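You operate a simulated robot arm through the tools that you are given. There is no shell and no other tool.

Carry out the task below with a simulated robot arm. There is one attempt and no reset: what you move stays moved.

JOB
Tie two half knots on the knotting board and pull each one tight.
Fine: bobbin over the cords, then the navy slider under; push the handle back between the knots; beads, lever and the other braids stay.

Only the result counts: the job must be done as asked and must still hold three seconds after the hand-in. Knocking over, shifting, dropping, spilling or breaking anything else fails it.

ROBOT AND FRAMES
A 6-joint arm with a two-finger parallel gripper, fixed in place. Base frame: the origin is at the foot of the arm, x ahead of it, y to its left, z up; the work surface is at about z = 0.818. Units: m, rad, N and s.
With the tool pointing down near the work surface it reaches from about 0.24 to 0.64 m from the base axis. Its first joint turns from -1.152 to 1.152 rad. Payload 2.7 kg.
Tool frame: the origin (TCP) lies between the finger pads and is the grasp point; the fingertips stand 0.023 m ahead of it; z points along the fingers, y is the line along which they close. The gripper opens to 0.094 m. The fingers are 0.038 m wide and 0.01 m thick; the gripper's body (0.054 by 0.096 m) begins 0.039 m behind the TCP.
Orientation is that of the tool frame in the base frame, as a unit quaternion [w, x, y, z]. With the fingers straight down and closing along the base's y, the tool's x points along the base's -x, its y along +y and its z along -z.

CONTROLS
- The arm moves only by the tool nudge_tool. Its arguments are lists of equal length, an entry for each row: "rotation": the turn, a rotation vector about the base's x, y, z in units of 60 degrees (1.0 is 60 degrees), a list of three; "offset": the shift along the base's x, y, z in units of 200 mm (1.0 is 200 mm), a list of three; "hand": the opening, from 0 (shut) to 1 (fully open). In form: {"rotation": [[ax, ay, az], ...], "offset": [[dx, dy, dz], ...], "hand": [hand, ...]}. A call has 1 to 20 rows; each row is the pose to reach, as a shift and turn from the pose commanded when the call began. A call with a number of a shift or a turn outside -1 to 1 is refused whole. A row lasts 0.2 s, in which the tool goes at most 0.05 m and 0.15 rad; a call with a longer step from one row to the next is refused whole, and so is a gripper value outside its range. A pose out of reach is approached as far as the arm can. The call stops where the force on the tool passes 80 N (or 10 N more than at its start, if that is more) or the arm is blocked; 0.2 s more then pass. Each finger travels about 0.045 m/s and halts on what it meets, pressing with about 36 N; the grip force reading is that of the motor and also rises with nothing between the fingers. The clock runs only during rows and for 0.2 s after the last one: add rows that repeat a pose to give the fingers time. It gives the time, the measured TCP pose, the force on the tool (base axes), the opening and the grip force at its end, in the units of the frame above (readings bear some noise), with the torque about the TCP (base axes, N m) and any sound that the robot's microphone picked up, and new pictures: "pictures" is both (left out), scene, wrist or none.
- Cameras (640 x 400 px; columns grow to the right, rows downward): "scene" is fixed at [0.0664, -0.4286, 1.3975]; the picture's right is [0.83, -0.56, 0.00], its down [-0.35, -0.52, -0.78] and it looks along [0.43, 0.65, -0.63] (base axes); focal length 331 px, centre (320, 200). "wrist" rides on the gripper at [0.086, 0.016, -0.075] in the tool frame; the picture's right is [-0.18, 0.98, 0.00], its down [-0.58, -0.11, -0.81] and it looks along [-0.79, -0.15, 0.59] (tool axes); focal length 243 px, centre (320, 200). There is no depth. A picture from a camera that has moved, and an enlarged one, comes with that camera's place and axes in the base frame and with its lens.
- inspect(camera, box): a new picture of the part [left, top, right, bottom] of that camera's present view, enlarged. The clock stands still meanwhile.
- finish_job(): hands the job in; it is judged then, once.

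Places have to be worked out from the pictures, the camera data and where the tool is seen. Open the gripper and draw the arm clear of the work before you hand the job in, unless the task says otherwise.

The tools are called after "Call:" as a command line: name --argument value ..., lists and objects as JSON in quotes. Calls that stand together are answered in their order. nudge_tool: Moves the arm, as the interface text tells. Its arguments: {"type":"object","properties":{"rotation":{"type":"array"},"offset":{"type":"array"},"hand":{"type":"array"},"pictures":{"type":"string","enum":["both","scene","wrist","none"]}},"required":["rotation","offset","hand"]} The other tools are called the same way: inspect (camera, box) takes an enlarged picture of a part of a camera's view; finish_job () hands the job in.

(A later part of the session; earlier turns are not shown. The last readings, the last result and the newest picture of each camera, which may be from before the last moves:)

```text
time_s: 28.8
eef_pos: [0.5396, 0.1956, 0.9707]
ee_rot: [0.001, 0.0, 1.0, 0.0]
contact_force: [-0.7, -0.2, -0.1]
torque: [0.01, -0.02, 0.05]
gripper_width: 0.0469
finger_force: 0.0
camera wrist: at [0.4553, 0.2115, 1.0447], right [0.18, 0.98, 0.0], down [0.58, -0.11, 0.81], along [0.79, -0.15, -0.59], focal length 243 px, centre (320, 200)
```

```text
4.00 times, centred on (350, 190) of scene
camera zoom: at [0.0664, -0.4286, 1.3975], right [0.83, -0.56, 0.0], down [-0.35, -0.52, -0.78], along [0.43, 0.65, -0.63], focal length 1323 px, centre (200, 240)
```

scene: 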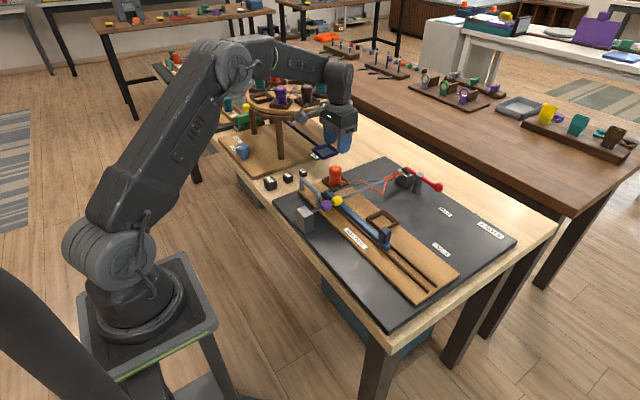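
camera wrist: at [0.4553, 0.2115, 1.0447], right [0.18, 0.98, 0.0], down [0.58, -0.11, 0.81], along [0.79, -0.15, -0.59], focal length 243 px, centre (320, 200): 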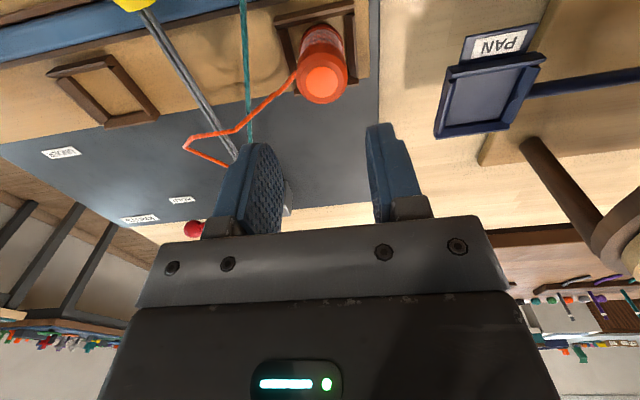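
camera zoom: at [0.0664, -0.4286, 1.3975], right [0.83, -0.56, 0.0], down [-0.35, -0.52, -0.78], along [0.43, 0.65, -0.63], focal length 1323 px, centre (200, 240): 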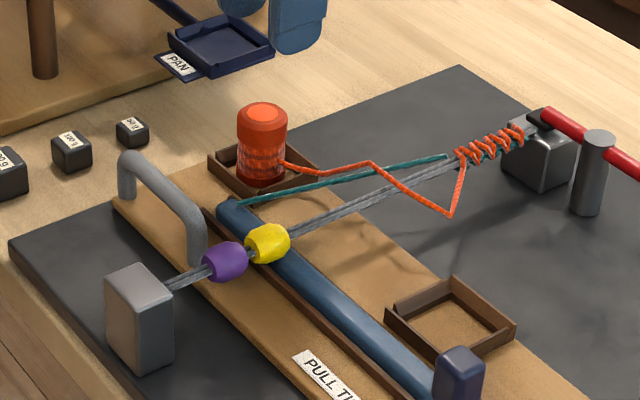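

The bobbin sits in the left cradle with its thread over the cords. Next comes the slider, so I'll move the tool over to the knob area near (0.486, -0.06) in two moves, staying at z≈0.97.

Call:
nudge_tool --rotation '[[0, 0, 0], [0, 0, 0], [0, 0, 0], [0, 0, 0], [0, 0, 0]]' --offset '[[0, -0.15, 0.02], [-0.05, -0.35, 0.02], [-0.1, -0.55, 0.02], [-0.15, -0.75, 0.02], [-0.2, -0.95, 0.02]]' --hand '[0.5, 0.5, 0.5, 0.5, 0.5]' --pictures "none"

Call:
nudge_tool --rotation '[[0, 0, 0], [0, 0, 0], [0, 0, 0], [0, 0, 0]]' --offset '[[-0.05, -0.15, 0], [-0.065, -0.33, 0], [-0.065, -0.33, -0.1], [-0.065, -0.33, -0.1]]' --hand '[0.5, 0.5, 0.5, 0.5]'

Call:
inspect --camera "wrist" --box '[160, 0, 480, 200]'

Call:
inspect --camera "scene" --box '[350, 190, 430, 240]'

```text
time_s: 30.0
eef_pos: [0.5015, 0.0076, 0.9755]
ee_rot: [0.0, -0.001, 1.0, 0.0]
contact_force: [0.2, 0.4, 1.2]
torque: [-0.01, -0.01, -0.02]
gripper_width: 0.0469
finger_force: 0.1
```

```text
time_s: 31.0
eef_pos: [0.4867, -0.0606, 0.9562]
ee_rot: [0.0, 0.0, 1.0, 0.0]
contact_force: [-0.5, -0.3, 0.4]
torque: [-0.02, 0.02, 0.01]
gripper_width: 0.0466
finger_force: 0.1
camera wrist: at [0.4019, -0.0435, 1.0304], right [0.18, 0.98, 0.0], down [0.58, -0.11, 0.81], along [0.79, -0.15, -0.59], focal length 243 px, centre (320, 200)
```

scene: 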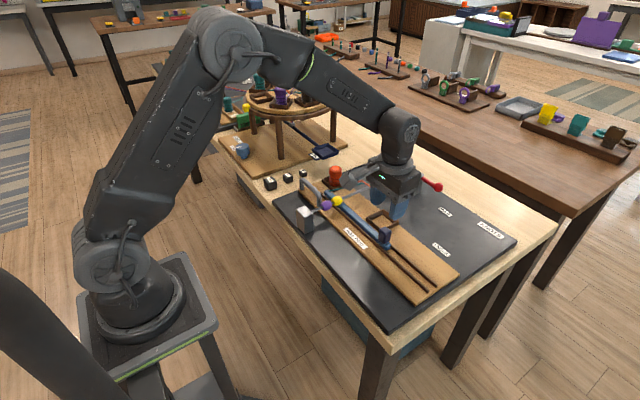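
wrist: 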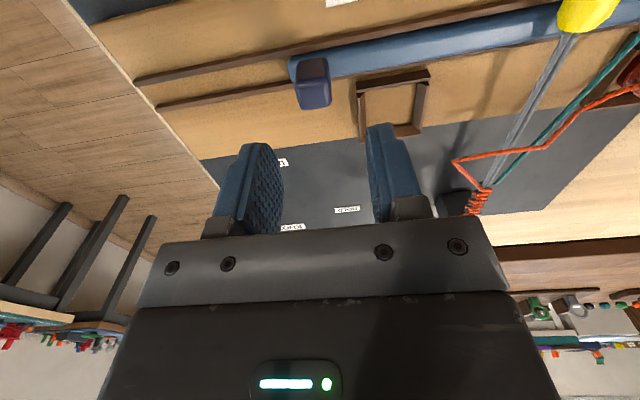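

```text
2.00 times, centred on (320, 100) of wrist
camera zoom: at [0.4019, -0.0435, 1.0304], right [0.18, 0.98, 0.0], down [0.58, -0.11, 0.81], along [0.79, -0.15, -0.59], focal length 485 px, centre (320, 400)
```

zoom: 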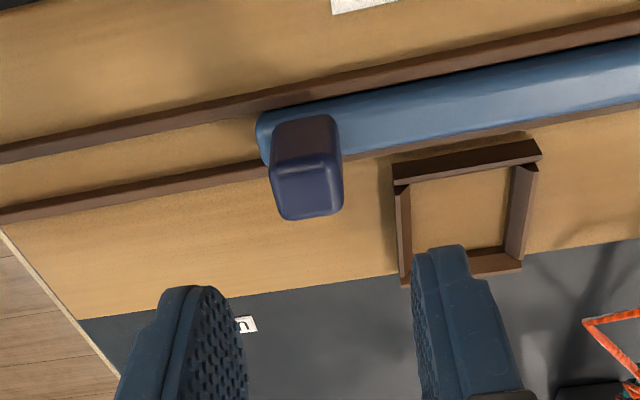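

```text
8.00 times, centred on (390, 215) of scene
camera zoom: at [0.0664, -0.4287, 1.3975], right [0.83, -0.56, 0.0], down [-0.35, -0.52, -0.78], along [0.43, 0.65, -0.63], focal length 2647 px, centre (-240, 80)
```

zoom: 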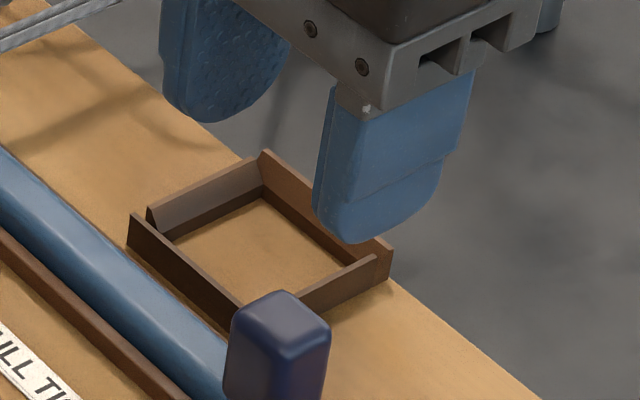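

The knob's top centre triangulates to about (0.487, -0.063, 0.880). I'll lower to z≈0.880, close on it gently, and check.

Call:
nudge_tool --rotation '[[0, 0, 0], [0, 0, 0], [0, 0, 0], [0, 0, 0], [0, 0, 0], [0, 0, 0], [0, 0, 0], [0, 0, 0], [0, 0, 0], [0, 0, 0], [0, 0, 0], [0, 0, 0]]' --offset '[[0, -0.012, -0.08], [0, -0.012, -0.16], [0, -0.012, -0.24], [0, -0.012, -0.31], [0, -0.012, -0.36], [0, -0.012, -0.38], [0, -0.012, -0.38], [0, -0.012, -0.38], [0, -0.012, -0.38], [0, -0.012, -0.38], [0, -0.012, -0.38], [0, -0.012, -0.38]]' --hand '[0.5, 0.5, 0.5, 0.5, 0.5, 0.5, 0.5, 0.4, 0.3, 0.2, 0.1, 0.1]'

Call:
inspect --camera "scene" --box '[350, 190, 430, 240]'

```text
time_s: 33.6
eef_pos: [0.4866, -0.0633, 0.882]
ee_rot: [0.002, 0.0, 1.0, -0.001]
contact_force: [0.3, -11.4, -2.6]
torque: [-0.17, -0.14, 0.01]
gripper_width: 0.0235
finger_force: 45.2
camera wrist: at [0.4011, -0.0476, 0.9556], right [0.18, 0.98, 0.0], down [0.58, -0.11, 0.81], along [0.79, -0.15, -0.59], focal length 243 px, centre (320, 200)
```

scene: 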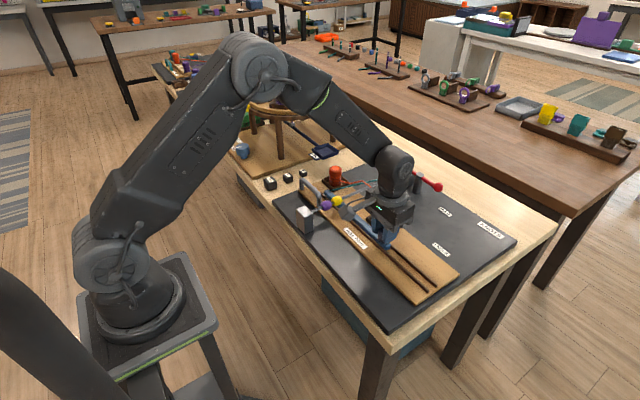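
wrist: 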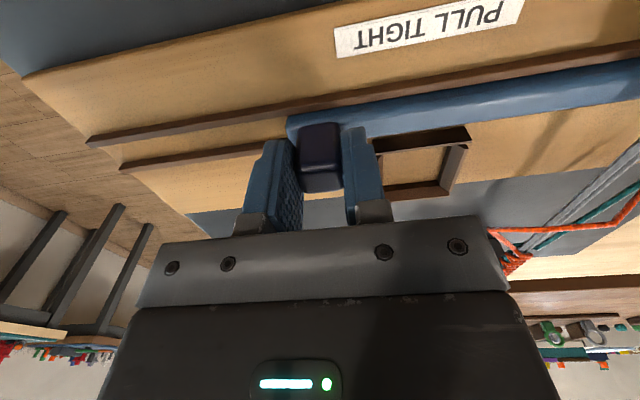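

```text
8.00 times, centred on (390, 215) of scene
camera zoom: at [0.0664, -0.429, 1.3974], right [0.83, -0.56, 0.0], down [-0.35, -0.52, -0.78], along [0.43, 0.65, -0.63], focal length 2647 px, centre (-240, 80)
```

zoom: 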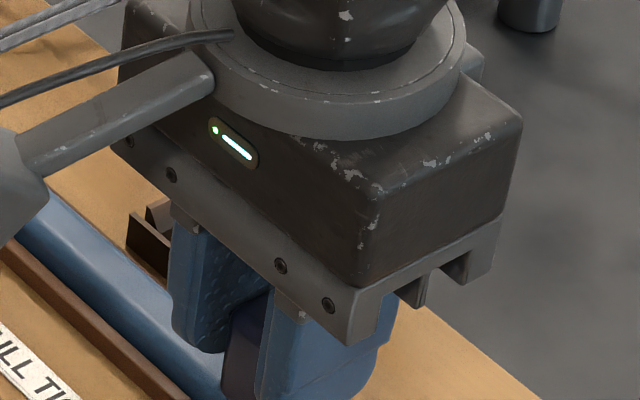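

The knob is gripped at 23.5 mm. I'll draw it toward -y slowly and watch the force.

Call:
nudge_tool --rotation '[[0, 0, 0], [0, 0, 0], [0, 0, 0], [0, 0, 0], [0, 0, 0], [0, 0, 0], [0, 0, 0], [0, 0, 0]]' --offset '[[0, -0.02, 0], [0, -0.05, 0], [0, -0.09, 0], [0, -0.13, 0], [0, -0.17, 0], [0, -0.21, 0], [0, -0.25, 0], [0, -0.25, 0]]' --hand '[0.1, 0.1, 0.1, 0.1, 0.1, 0.1, 0.1, 0.1]'

```text
time_s: 35.4
eef_pos: [0.485, -0.1126, 0.8815]
ee_rot: [0.002, -0.001, 1.0, 0.0]
contact_force: [-4.0, 0.1, 21.4]
torque: [0.06, -0.08, 0.05]
gripper_width: 0.0234
finger_force: 45.2
camera wrist: at [0.401, -0.0965, 0.9553], right [0.18, 0.98, 0.0], down [0.58, -0.11, 0.81], along [0.79, -0.15, -0.59], focal length 243 px, centre (320, 200)
```

scene: 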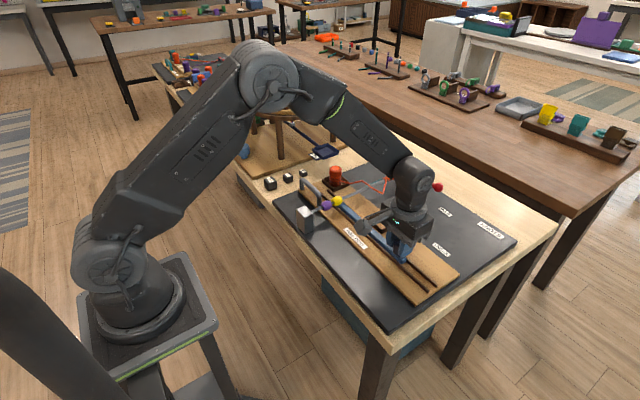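
wrist: 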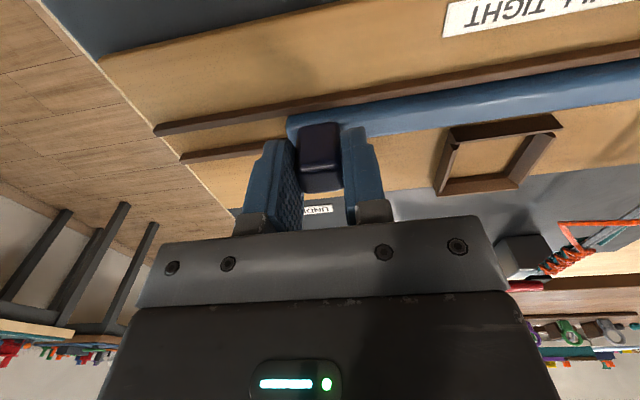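

The slider is moving; there's a 21 N vertical load from the grip, so I'll ease up about 1 mm and continue toward -y.

Call:
nudge_tool --rotation '[[0, 0, 0], [0, 0, 0], [0, 0, 0], [0, 0, 0], [0, 0, 0], [0, 0, 0], [0, 0, 0], [0, 0, 0]]' --offset '[[0, -0.02, 0.004], [0, -0.05, 0.004], [0, -0.09, 0.004], [0, -0.13, 0.004], [0, -0.17, 0.004], [0, -0.21, 0.004], [0, -0.25, 0.004], [0, -0.25, 0.004]]' --hand '[0.1, 0.1, 0.1, 0.1, 0.1, 0.1, 0.1, 0.1]'

Call:
inspect --camera "scene" --box '[270, 140, 430, 240]'

```text
time_s: 37.2
eef_pos: [0.4854, -0.1619, 0.8806]
ee_rot: [-0.001, 0.0, 1.0, -0.001]
contact_force: [2.5, -0.2, 7.0]
torque: [0.02, -0.19, -0.03]
gripper_width: 0.0235
finger_force: 44.9
camera wrist: at [0.4006, -0.1455, 0.9555], right [0.18, 0.98, 0.0], down [0.58, -0.11, 0.81], along [0.79, -0.15, -0.59], focal length 243 px, centre (320, 200)
```

scene: 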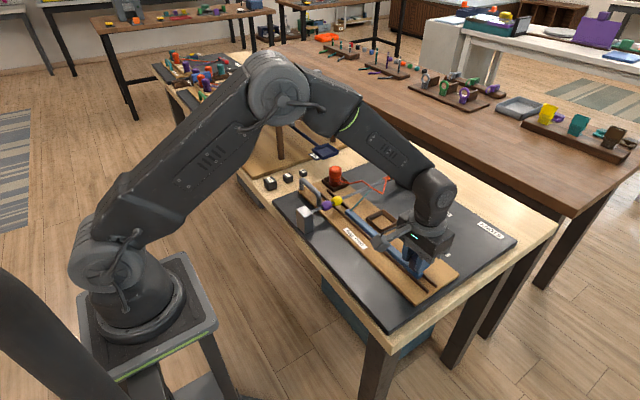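
wrist: 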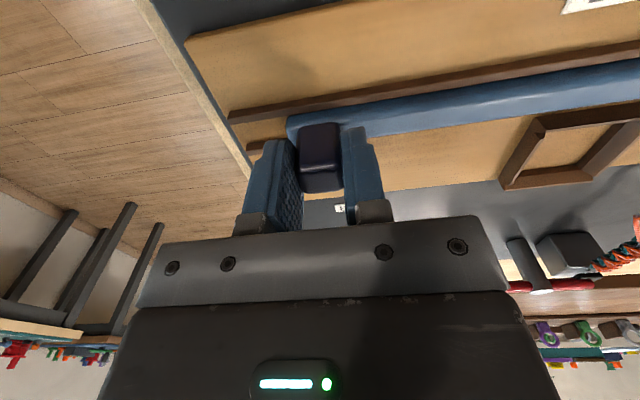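

```text
4.00 times, centred on (350, 190) of scene
camera zoom: at [0.0663, -0.4286, 1.3976], right [0.83, -0.56, 0.0], down [-0.35, -0.52, -0.78], along [0.43, 0.65, -0.63], focal length 1323 px, centre (200, 240)
```

zoom: 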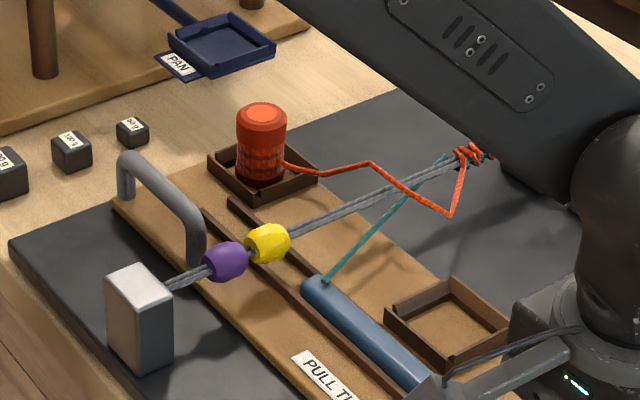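

The slider's tip has passed under the cords to the right side. I'll continue slowly toward its end and watch for a stop.

Call:
nudge_tool --rotation '[[0, 0, 0], [0, 0, 0], [0, 0, 0], [0, 0, 0], [0, 0, 0]]' --offset '[[0, -0.03, 0.003], [0, -0.06, 0.003], [0, -0.09, 0.003], [0, -0.12, 0.003], [0, -0.12, 0.003]]' --hand '[0.1, 0.1, 0.1, 0.1, 0.1]'

Call:
inspect --camera "scene" --box '[270, 140, 430, 240]'

Call:
inspect --camera "scene" --box '[330, 200, 490, 300]'

```text
time_s: 38.4
eef_pos: [0.4857, -0.1855, 0.8815]
ee_rot: [-0.001, 0.0, 1.0, 0.001]
contact_force: [-0.5, 8.8, 1.7]
torque: [0.05, 1.11, -0.01]
gripper_width: 0.0237
finger_force: 44.9
camera wrist: at [0.401, -0.1689, 0.9557], right [0.18, 0.98, 0.0], down [0.58, -0.11, 0.81], along [0.79, -0.15, -0.59], focal length 243 px, centre (320, 200)
```

scene: 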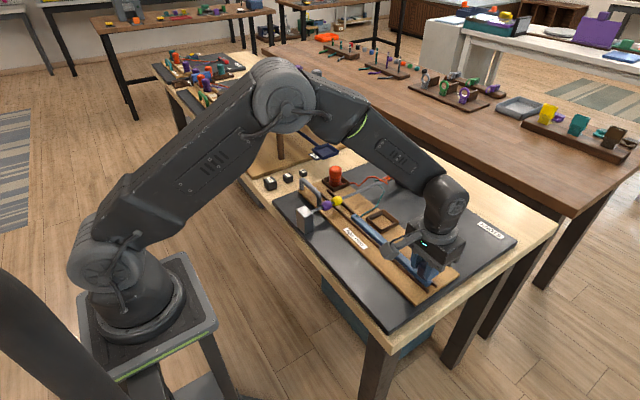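
wrist: 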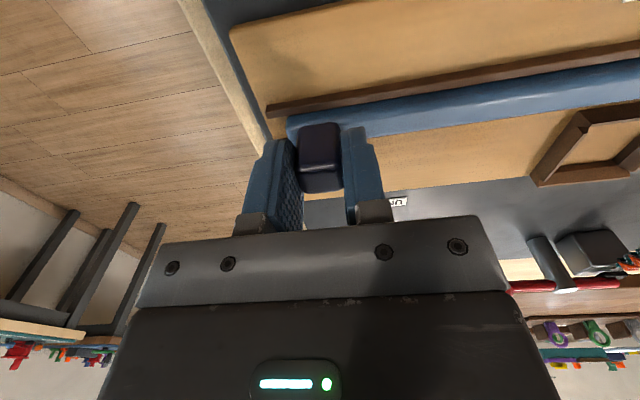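

```text
4.00 times, centred on (350, 190) of scene
camera zoom: at [0.0664, -0.4284, 1.3976], right [0.83, -0.56, 0.0], down [-0.35, -0.52, -0.78], along [0.43, 0.65, -0.63], focal length 1323 px, centre (200, 240)
```

zoom: 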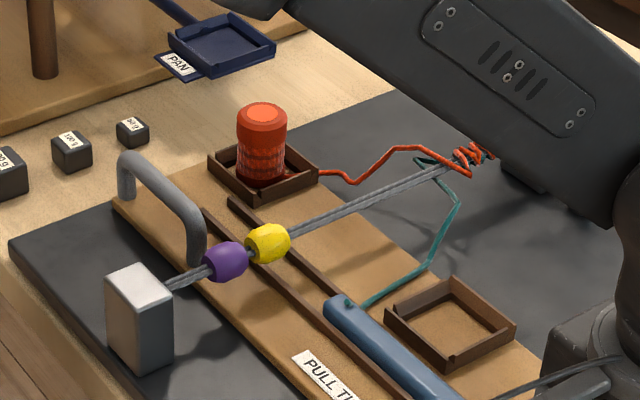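

```text
4.00 times, centred on (410, 250) of scene
camera zoom: at [0.0664, -0.4284, 1.3976], right [0.83, -0.56, 0.0], down [-0.35, -0.52, -0.78], along [0.43, 0.65, -0.63], focal length 1323 px, centre (-40, 0)
```

zoom: 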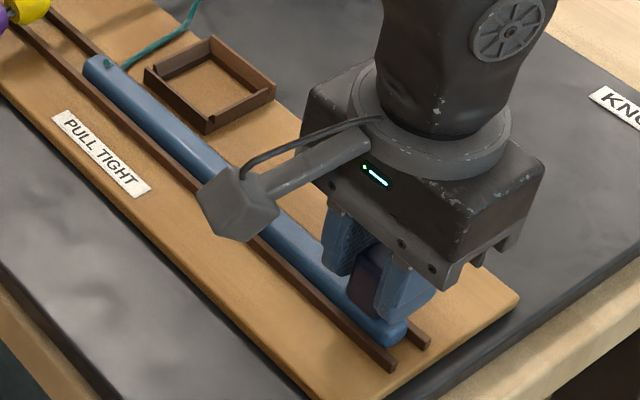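

The threads have re-formed into a loose half knot and an 8.8 N force along y suggests the slider's end stop. I'll nudge 3 mm more to confirm it's at the end.

Call:
nudge_tool --rotation '[[0, 0, 0], [0, 0, 0], [0, 0, 0]]' --offset '[[0, -0.008, 0], [0, -0.015, 0], [0, -0.015, 0]]' --hand '[0.1, 0.1, 0.1]' --pictures "none"

```text
time_s: 39.2
eef_pos: [0.4853, -0.1867, 0.8822]
ee_rot: [0.0, -0.002, 1.0, 0.002]
contact_force: [-1.0, 28.3, -1.1]
torque: [0.24, 0.49, -0.09]
gripper_width: 0.0237
finger_force: 45.3
```

The force rises to 28 N, so the slider is at its end stop. I'll relieve the push, open, lift straight up and turn the tool 90° for the handle.

Call:
nudge_tool --rotation '[[0, 0, 0], [0, 0, 0], [0, 0, 0], [0, 0, 0], [0, 0, 0], [0, 0, 0], [0, 0, 0], [0, 0, 0], [0, 0, 0]]' --offset '[[0, 0.015, 0], [0, 0.015, 0], [0, 0.015, 0], [0, 0.015, 0], [0, 0.015, 0.05], [0, 0.015, 0.15], [0, 0.015, 0.3], [0, 0.015, 0.5], [0, 0.015, 0.5]]' --hand '[0.1, 0.3, 0.45, 0.5, 0.5, 0.5, 0.5, 0.5, 0.5]'

Call:
inspect --camera "scene" --box '[330, 200, 490, 300]'

```text
time_s: 41.2
eef_pos: [0.4856, -0.1872, 0.982]
ee_rot: [0.001, 0.001, 1.0, 0.0]
contact_force: [-0.7, -0.2, 0.4]
torque: [-0.02, 0.01, 0.0]
gripper_width: 0.0471
finger_force: 0.1
camera wrist: at [0.4004, -0.1698, 1.056], right [0.18, 0.98, 0.0], down [0.58, -0.11, 0.81], along [0.79, -0.15, -0.59], focal length 243 px, centre (320, 200)
```

scene: 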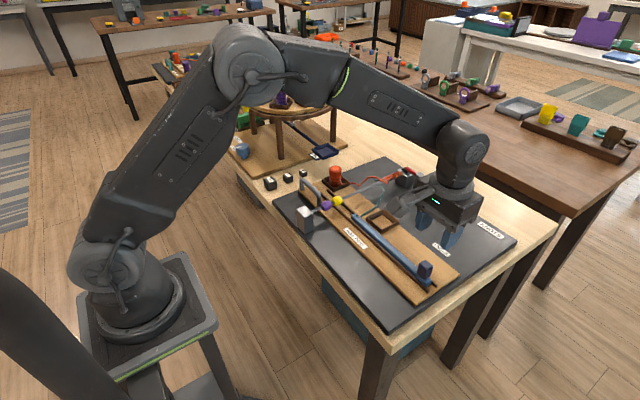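
wrist: 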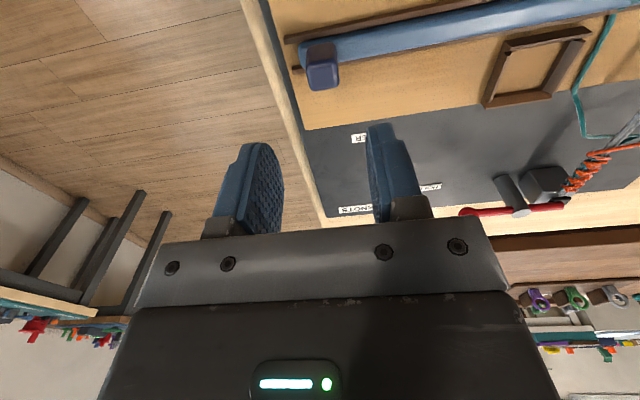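

```text
4.00 times, centred on (410, 250) of scene
camera zoom: at [0.0664, -0.4286, 1.3975], right [0.83, -0.56, 0.0], down [-0.35, -0.52, -0.78], along [0.43, 0.65, -0.63], focal length 1323 px, centre (-40, 0)
```

zoom: 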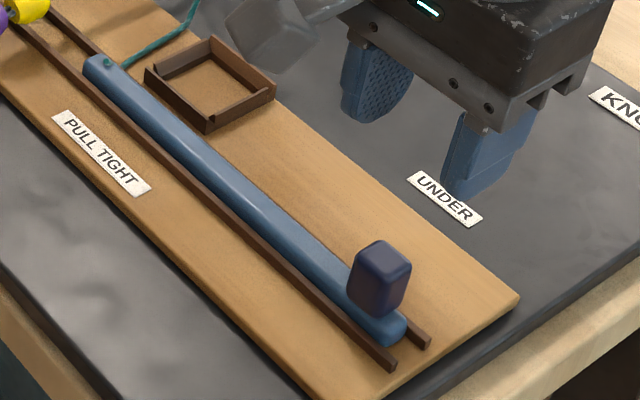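

The slider's teal end is on the right side and the knob is free. Now I'll go toward the handle, turning the tool by -90° about z so the fingers close along x.

Call:
nudge_tool --rotation '[[0, 0, -0.1], [0, 0, -0.2], [0, 0, -0.3], [0, 0, -0.4], [0, 0, -0.5], [0, 0, -0.6], [0, 0, -0.7], [0, 0, -0.8], [0, 0, -0.9], [0, 0, -1.0]]' --offset '[[0, 0.06, 0.05], [-0.02, 0.15, 0.1], [-0.03, 0.25, 0.1], [-0.05, 0.35, 0.1], [-0.07, 0.45, 0.1], [-0.08, 0.55, 0.1], [-0.09, 0.65, 0.1], [-0.1, 0.75, 0.1], [-0.1, 0.85, 0.1], [-0.1, 0.95, 0.1]]' --hand '[0.5, 0.5, 0.5, 0.5, 0.5, 0.5, 0.5, 0.5, 0.5, 0.5]' --pictures "scene"

```text
time_s: 43.4
eef_pos: [0.4647, 0.0057, 1.0018]
ee_rot: [0.0, 0.5, 0.866, 0.0]
contact_force: [0.5, -0.1, 0.3]
torque: [0.01, 0.01, 0.03]
gripper_width: 0.0468
finger_force: 0.3
```

scene: 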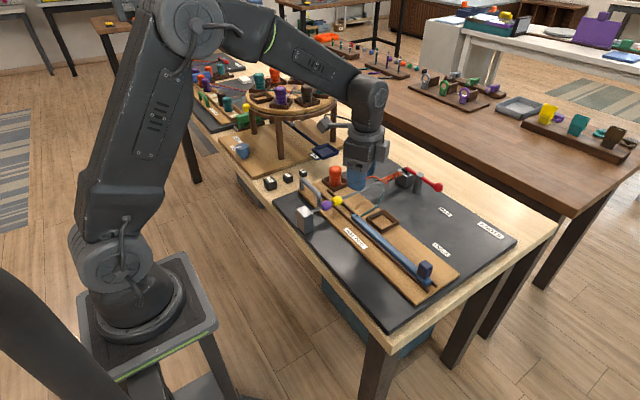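

Turning works. I'll complete the turn and move over the handle at z≈1.0.

Call:
nudge_tool --rotation '[[0, 0, -0.06], [0, 0, -0.12], [0, 0, -0.18], [0, 0, -0.24], [0, 0, -0.3], [0, 0, -0.36], [0, 0, -0.42], [0, 0, -0.48], [0, 0, -0.5], [0, 0, -0.5]]' --offset '[[-0.01, 0.1, 0], [-0.02, 0.2, 0], [-0.03, 0.3, 0], [-0.04, 0.4, 0], [-0.05, 0.5, 0], [-0.06, 0.6, 0], [-0.08, 0.7, 0], [-0.1, 0.8, 0], [-0.1, 0.9, 0], [-0.1, 0.905, 0]]' --hand '[0.5, 0.5, 0.5, 0.5, 0.5, 0.5, 0.5, 0.5, 0.5, 0.5]'

Call:
inspect --camera "wrist" --box '[160, 0, 480, 200]'

Call:
inspect --camera "scene" --box '[270, 140, 430, 240]'

```text
time_s: 45.6
eef_pos: [0.4452, 0.185, 1.0011]
ee_rot: [0.0, 0.707, 0.707, 0.0]
contact_force: [-1.2, 0.5, 0.0]
torque: [-0.02, -0.03, 0.0]
gripper_width: 0.0469
finger_force: 0.0
camera wrist: at [0.463, 0.2717, 1.0745], right [0.98, -0.18, 0.0], down [-0.11, -0.58, 0.81], along [-0.15, -0.79, -0.59], focal length 243 px, centre (320, 200)
```

scene: 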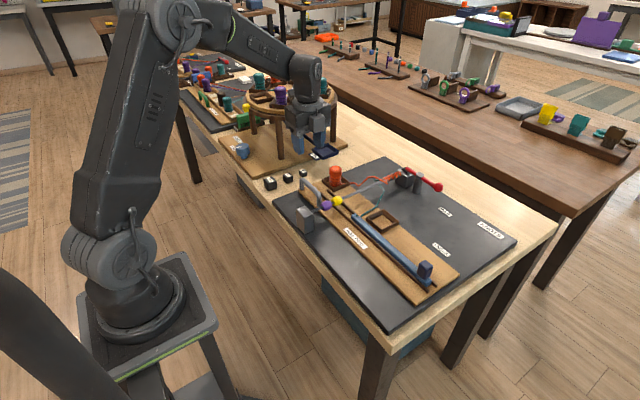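
wrist: 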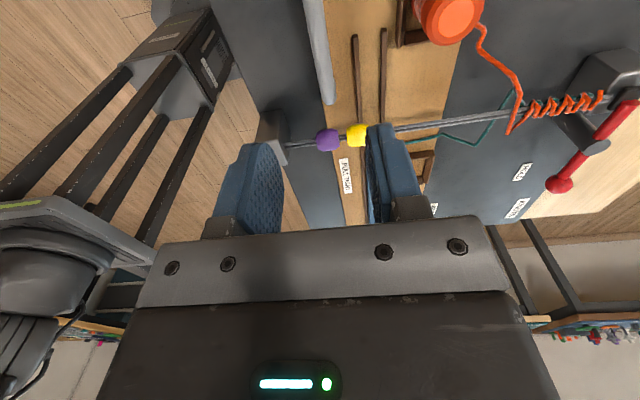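

```text
2.00 times, centred on (320, 100) of wrist
camera zoom: at [0.463, 0.2717, 1.0745], right [0.98, -0.18, 0.0], down [-0.11, -0.58, 0.81], along [-0.15, -0.79, -0.59], focal length 485 px, centre (320, 400)
```

zoom: 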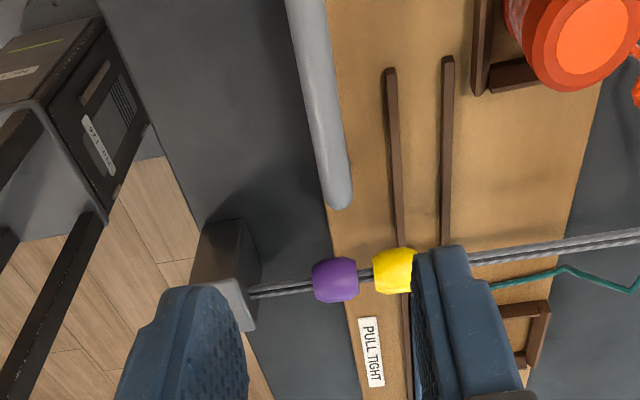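

```text
4.00 times, centred on (350, 190) of scene
camera zoom: at [0.0664, -0.4286, 1.3975], right [0.83, -0.56, 0.0], down [-0.35, -0.52, -0.78], along [0.43, 0.65, -0.63], focal length 1323 px, centre (200, 240)
```

zoom: 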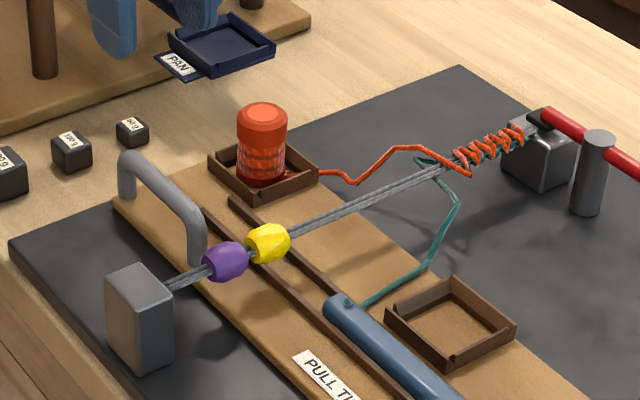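

The handle bar sits at x≈0.448 with its axis at z≈0.861. I'll narrow the fingers to about 30 mm and descend partway to check alignment.

Call:
nudge_tool --rotation '[[0, 0, 0], [0, 0, 0], [0, 0, 0], [0, 0, 0], [0, 0, 0], [0, 0, 0], [0, 0, 0]]' --offset '[[0.015, 0.03, -0.08], [0.015, 0.03, -0.18], [0.015, 0.03, -0.28], [0.015, 0.03, -0.38], [0.015, 0.03, -0.46], [0.015, 0.03, -0.5], [0.015, 0.03, -0.5]]' --hand '[0.32, 0.32, 0.32, 0.32, 0.32, 0.32, 0.32]'

Call:
inspect --camera "wrist" --box '[160, 0, 480, 200]'

Call:
inspect --camera "scene" --box '[270, 140, 430, 240]'

```text
time_s: 47.2
eef_pos: [0.4499, 0.1909, 0.9027]
ee_rot: [0.001, 0.707, 0.707, 0.0]
contact_force: [-0.2, -0.1, -0.2]
torque: [0.03, 0.0, -0.01]
gripper_width: 0.03
finger_force: 0.1
camera wrist: at [0.4676, 0.2774, 0.9757], right [0.98, -0.18, 0.0], down [-0.11, -0.58, 0.81], along [-0.15, -0.79, -0.59], focal length 243 px, centre (320, 200)
```

scene: 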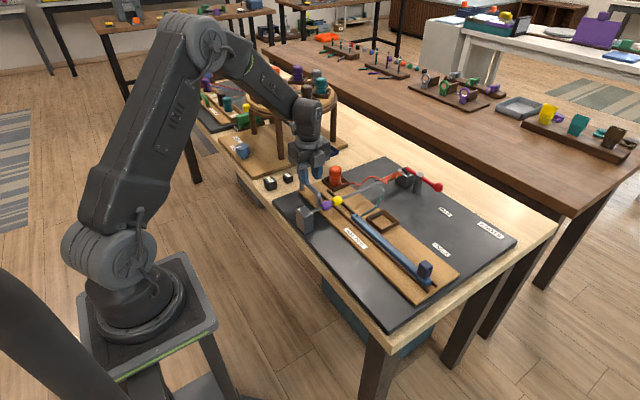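
wrist: 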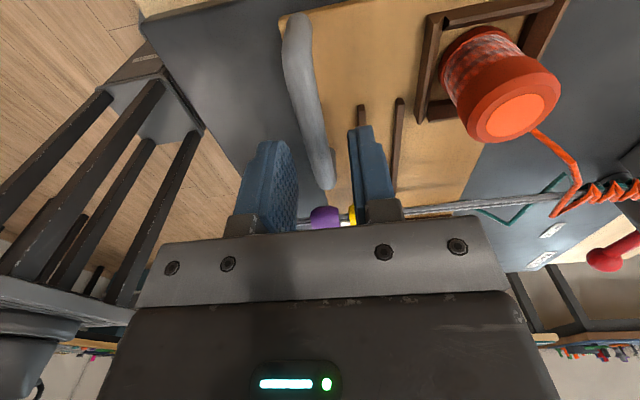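

```text
2.00 times, centred on (320, 100) of wrist
camera zoom: at [0.4676, 0.2774, 0.9757], right [0.98, -0.18, 0.0], down [-0.11, -0.58, 0.81], along [-0.15, -0.79, -0.59], focal length 485 px, centre (320, 400)
```

zoom: 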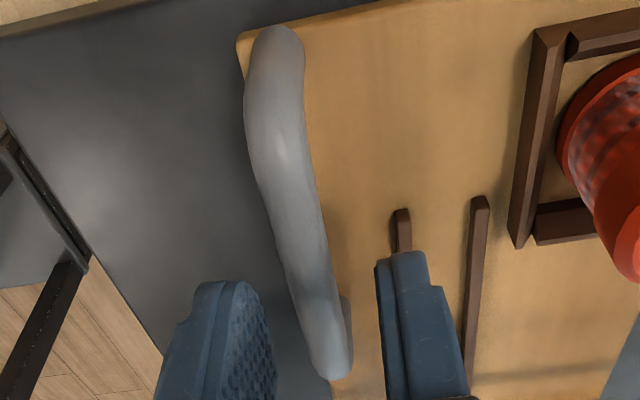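

```text
4.00 times, centred on (350, 190) of scene
camera zoom: at [0.0664, -0.4286, 1.3975], right [0.83, -0.56, 0.0], down [-0.35, -0.52, -0.78], along [0.43, 0.65, -0.63], focal length 1323 px, centre (200, 240)
```

zoom: 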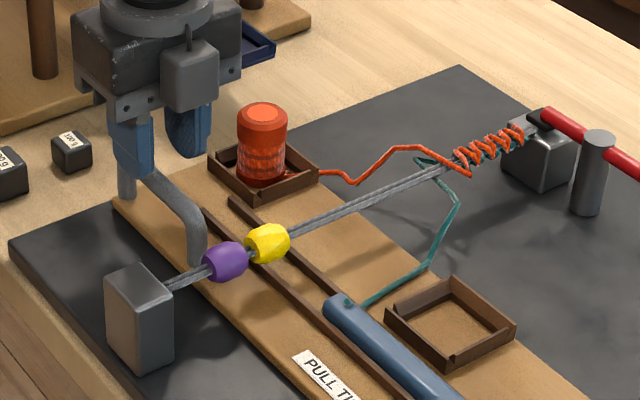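

The fingers straddle the handle line. I'll descend to z≈0.871 and close on the handle.

Call:
nudge_tool --rotation '[[0, 0, 0], [0, 0, 0], [0, 0, 0], [0, 0, 0], [0, 0, 0], [0, 0, 0], [0, 0, 0], [0, 0, 0], [0, 0, 0], [0, 0, 0]]' --offset '[[0, 0, -0.04], [0, 0, -0.08], [0, 0, -0.12], [0, 0, -0.15], [0, 0, -0.155], [0, 0, -0.155], [0, 0, -0.155], [0, 0, -0.155], [0, 0, -0.155], [0, 0, -0.155]]' --hand '[0.32, 0.32, 0.32, 0.32, 0.32, 0.25, 0.15, 0.05, 0.05, 0.05]'

Call:
inspect --camera "scene" --box '[270, 140, 350, 190]'

```text
time_s: 49.4
eef_pos: [0.4486, 0.1897, 0.8708]
ee_rot: [-0.002, 0.707, 0.707, -0.004]
contact_force: [-25.3, 2.0, 6.2]
torque: [-0.08, 0.24, -0.03]
gripper_width: 0.016
finger_force: 12.7
camera wrist: at [0.4659, 0.2776, 0.9445], right [0.98, -0.18, 0.0], down [-0.1, -0.58, 0.81], along [-0.15, -0.79, -0.59], focal length 243 px, centre (320, 200)
```

scene: 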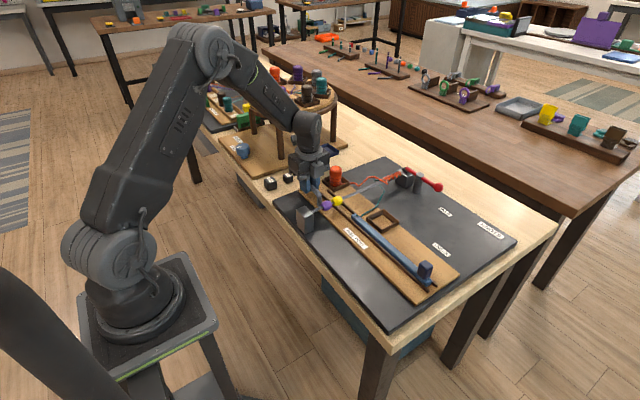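
wrist: 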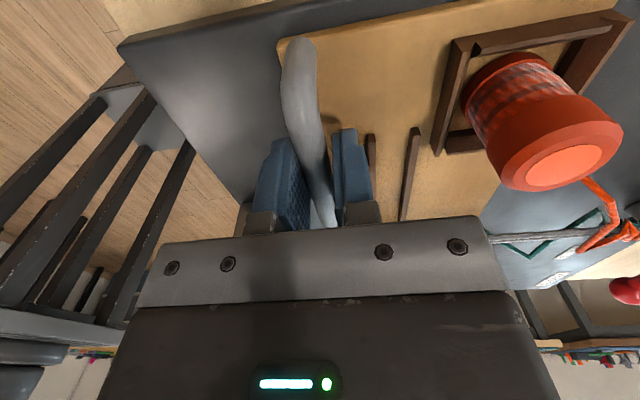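

```text
8.00 times, centred on (310, 165) of scene
camera zoom: at [0.0657, -0.4286, 1.3976], right [0.83, -0.56, 0.0], down [-0.35, -0.52, -0.78], along [0.43, 0.65, -0.63], focal length 2647 px, centre (400, 480)
```

zoom: 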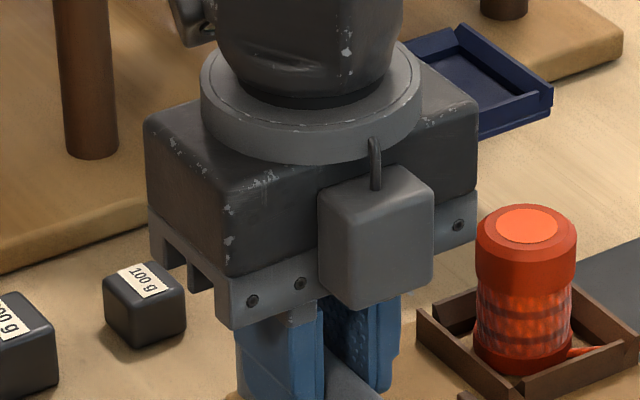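

The handle is gripped at 16 mm. Now I'll pull it toward -x slowly and watch the plate and threads.

Call:
nudge_tool --rotation '[[0, 0, 0], [0, 0, 0], [0, 0, 0], [0, 0, 0], [0, 0, 0], [0, 0, 0]]' --offset '[[-0.02, 0, 0], [-0.04, 0, 0], [-0.06, 0, 0], [-0.08, 0, 0], [-0.1, 0, 0], [-0.1, 0, 0]]' --hand '[0.05, 0.05, 0.05, 0.05, 0.05, 0.05]'

Call:
inspect --camera "scene" --box '[270, 140, 430, 240]'

```text
time_s: 50.8
eef_pos: [0.4296, 0.1898, 0.8709]
ee_rot: [0.001, 0.707, 0.707, 0.001]
contact_force: [2.9, 1.3, -4.8]
torque: [0.21, -0.02, -0.07]
gripper_width: 0.0134
finger_force: 44.7
camera wrist: at [0.4475, 0.2773, 0.945], right [0.98, -0.18, 0.0], down [-0.11, -0.58, 0.81], along [-0.15, -0.79, -0.59], focal length 243 px, centre (320, 200)
```

scene: 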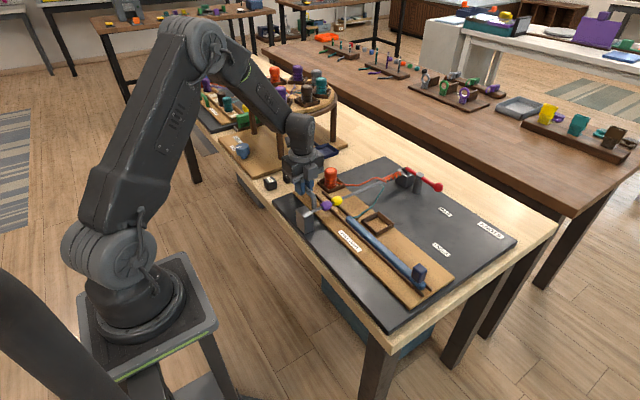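
wrist: 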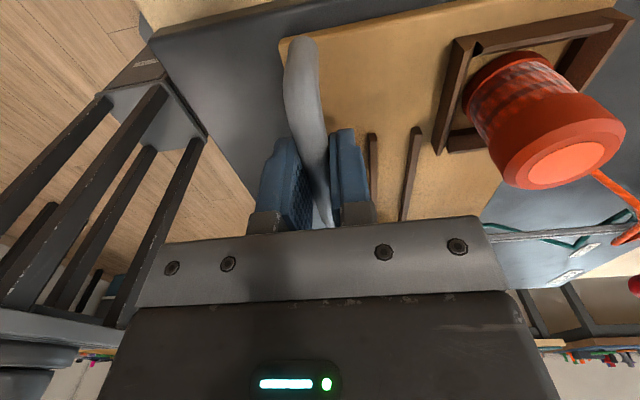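

```text
4.00 times, centred on (350, 190) of scene
camera zoom: at [0.0665, -0.4286, 1.3975], right [0.83, -0.56, 0.0], down [-0.35, -0.52, -0.78], along [0.43, 0.65, -0.63], focal length 1323 px, centre (200, 240)
```

zoom: 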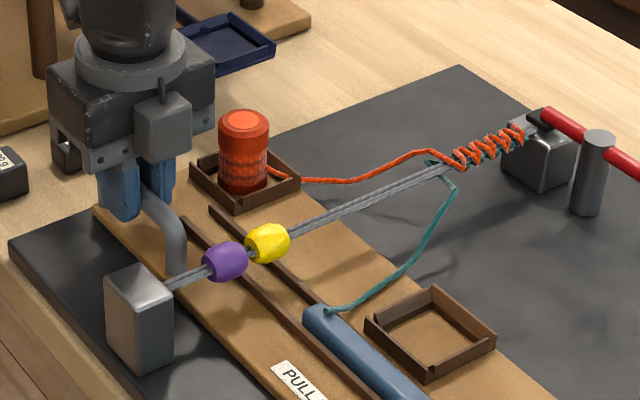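

The plate moves with the handle and the loops are shrinking. I'll keep pulling slowly.

Call:
nudge_tool --rotation '[[0, 0, 0], [0, 0, 0], [0, 0, 0], [0, 0, 0], [0, 0, 0], [0, 0, 0]]' --offset '[[-0.02, 0, 0], [-0.04, 0, 0], [-0.06, 0, 0], [-0.08, 0, 0], [-0.1, 0, 0], [-0.1, 0, 0]]' --hand '[0.05, 0.05, 0.05, 0.05, 0.05, 0.05]'

Call:
inspect --camera "scene" --box '[270, 140, 430, 240]'

```text
time_s: 52.2
eef_pos: [0.4089, 0.1904, 0.8713]
ee_rot: [0.001, 0.707, 0.707, -0.001]
contact_force: [1.8, -11.4, 7.0]
torque: [0.56, -0.07, -0.02]
gripper_width: 0.0135
finger_force: 45.0
camera wrist: at [0.427, 0.2774, 0.9448], right [0.98, -0.18, 0.0], down [-0.11, -0.58, 0.81], along [-0.15, -0.79, -0.59], focal length 243 px, centre (320, 200)
```

scene: 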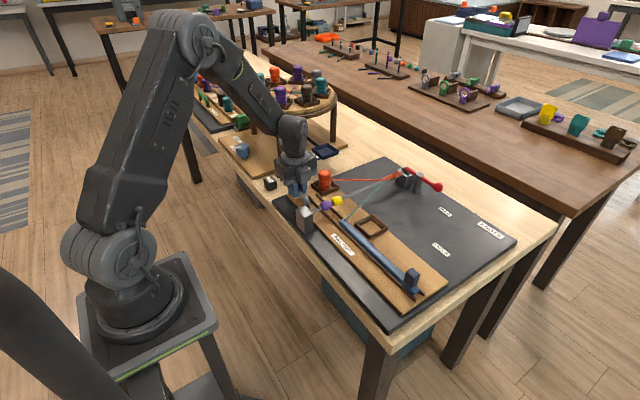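
wrist: 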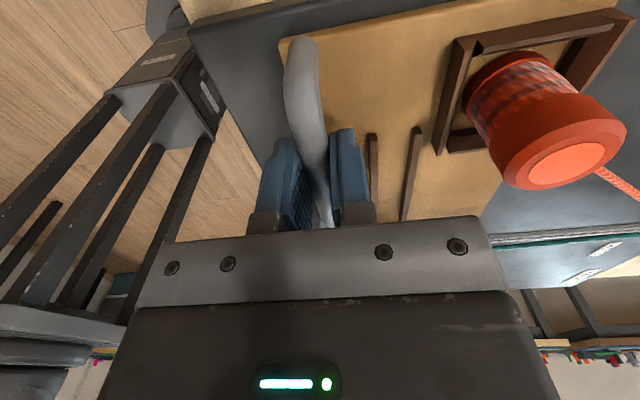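

```text
4.00 times, centred on (350, 190) of scene
camera zoom: at [0.0663, -0.429, 1.3974], right [0.83, -0.56, 0.0], down [-0.35, -0.52, -0.78], along [0.43, 0.65, -0.63], focal length 1323 px, centre (200, 240)
```

zoom: 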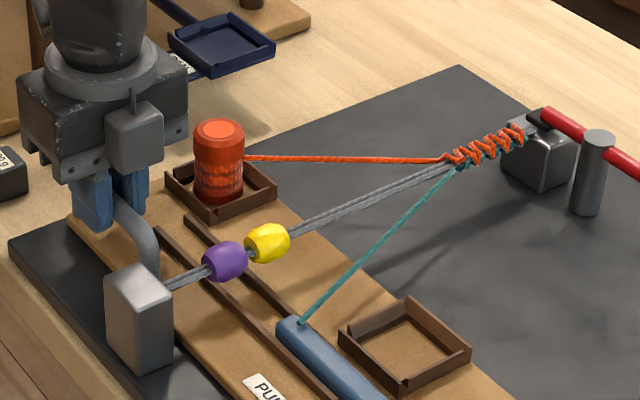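

Both threads are now straight but the pull force is still low. I'll pull on in 2 mm increments and watch for the tension or stop.

Call:
nudge_tool --rotation '[[0, 0, 0], [0, 0, 0], [0, 0, 0]]' --offset '[[-0.01, 0, 0], [-0.02, 0, 0], [-0.02, 0, 0]]' --hand '[0.05, 0.05, 0.05]' --pictures "none"

Call:
inspect --camera "scene" --box '[340, 150, 420, 200]'

Call:
inspect --camera "scene" --box '[270, 180, 350, 230]'

```text
time_s: 53.0
eef_pos: [0.4064, 0.1912, 0.8715]
ee_rot: [0.001, 0.707, 0.707, 0.0]
contact_force: [1.3, -22.7, 25.7]
torque: [-1.11, -0.01, -0.1]
gripper_width: 0.0133
finger_force: 45.3
```

```text
8.00 times, centred on (380, 175) of scene
camera zoom: at [0.0661, -0.4293, 1.3973], right [0.83, -0.56, 0.0], down [-0.35, -0.52, -0.78], along [0.43, 0.65, -0.63], focal length 2647 px, centre (-160, 400)
```

zoom: 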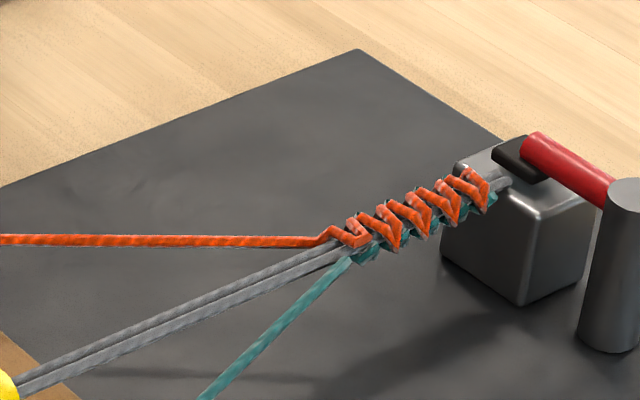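

```text
8.00 times, centred on (310, 205) of scene
camera zoom: at [0.0661, -0.4293, 1.3973], right [0.83, -0.56, 0.0], down [-0.35, -0.52, -0.78], along [0.43, 0.65, -0.63], focal length 2647 px, centre (400, 160)
```

zoom: 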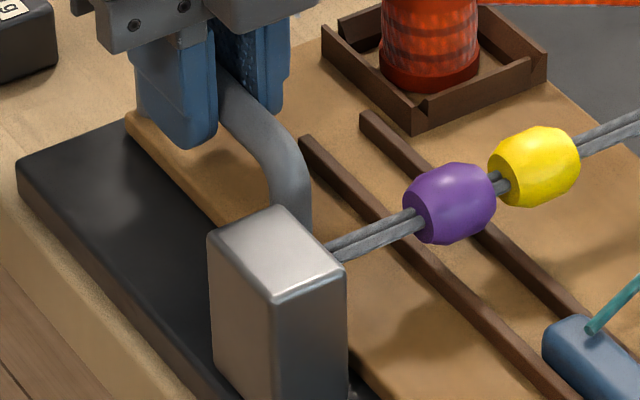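

The new knot appears at the end of the braid and the pull-direction force is still small, so I'll continue in small steps and ease the side and vertical load slightly.

Call:
nudge_tool --rotation '[[0, 0, 0], [0, 0, 0], [0, 0, 0], [0, 0, 0]]' --offset '[[-0.01, -0.004, 0.003], [-0.02, -0.004, 0.003], [-0.025, -0.004, 0.003], [-0.025, -0.004, 0.003]]' --hand '[0.05, 0.05, 0.05, 0.05]'

Call:
inspect --camera "scene" --box '[340, 150, 420, 200]'

Call:
inspect --camera "scene" --box '[270, 180, 350, 230]'

```text
time_s: 54.0
eef_pos: [0.4004, 0.1898, 0.8707]
ee_rot: [0.001, 0.707, 0.707, 0.003]
contact_force: [17.1, 8.9, -1.6]
torque: [0.06, -0.2, -0.07]
gripper_width: 0.0134
finger_force: 44.6
camera wrist: at [0.4184, 0.2771, 0.9452], right [0.98, -0.18, 0.0], down [-0.11, -0.58, 0.8], along [-0.14, -0.79, -0.59], focal length 243 px, centre (320, 200)
```

scene: 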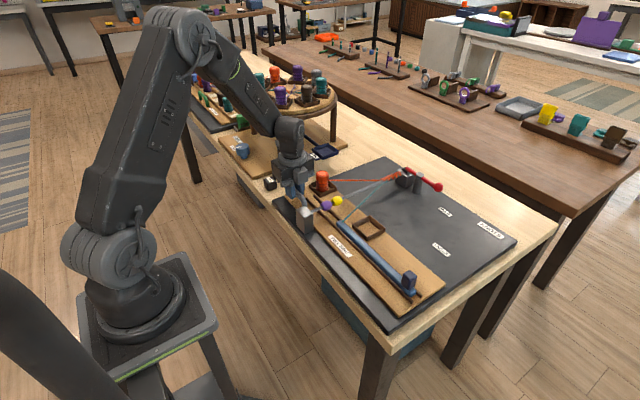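
wrist: 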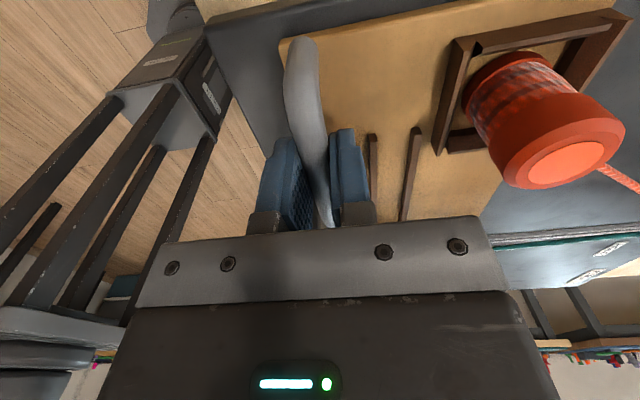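

```text
8.00 times, centred on (380, 175) of scene
camera zoom: at [0.0668, -0.4284, 1.3976], right [0.83, -0.56, 0.0], down [-0.35, -0.52, -0.78], along [0.43, 0.65, -0.63], focal length 2647 px, centre (-160, 400)
```

zoom: 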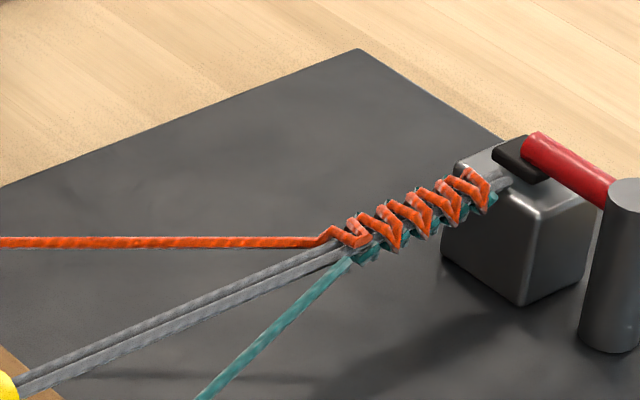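

```text
8.00 times, centred on (310, 205) of scene
camera zoom: at [0.0668, -0.4284, 1.3976], right [0.83, -0.56, 0.0], down [-0.35, -0.52, -0.78], along [0.43, 0.65, -0.63], focal length 2647 px, centre (400, 160)
```

zoom: 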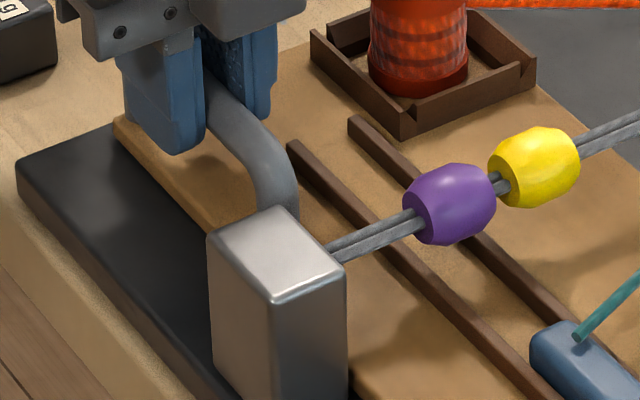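

The pull force is now 17 N. I'll pull 2 mm more to confirm the end of travel.

Call:
nudge_tool --rotation '[[0, 0, 0], [0, 0, 0], [0, 0, 0]]' --offset '[[-0.006, 0, 0], [-0.01, 0, 0], [-0.01, 0, 0]]' --hand '[0.05, 0.05, 0.05]' --pictures "none"

```text
time_s: 54.8
eef_pos: [0.401, 0.1897, 0.8709]
ee_rot: [0.002, 0.707, 0.707, 0.003]
contact_force: [36.2, -0.8, -22.3]
torque: [0.35, -0.27, 0.0]
gripper_width: 0.0134
finger_force: 45.3
```

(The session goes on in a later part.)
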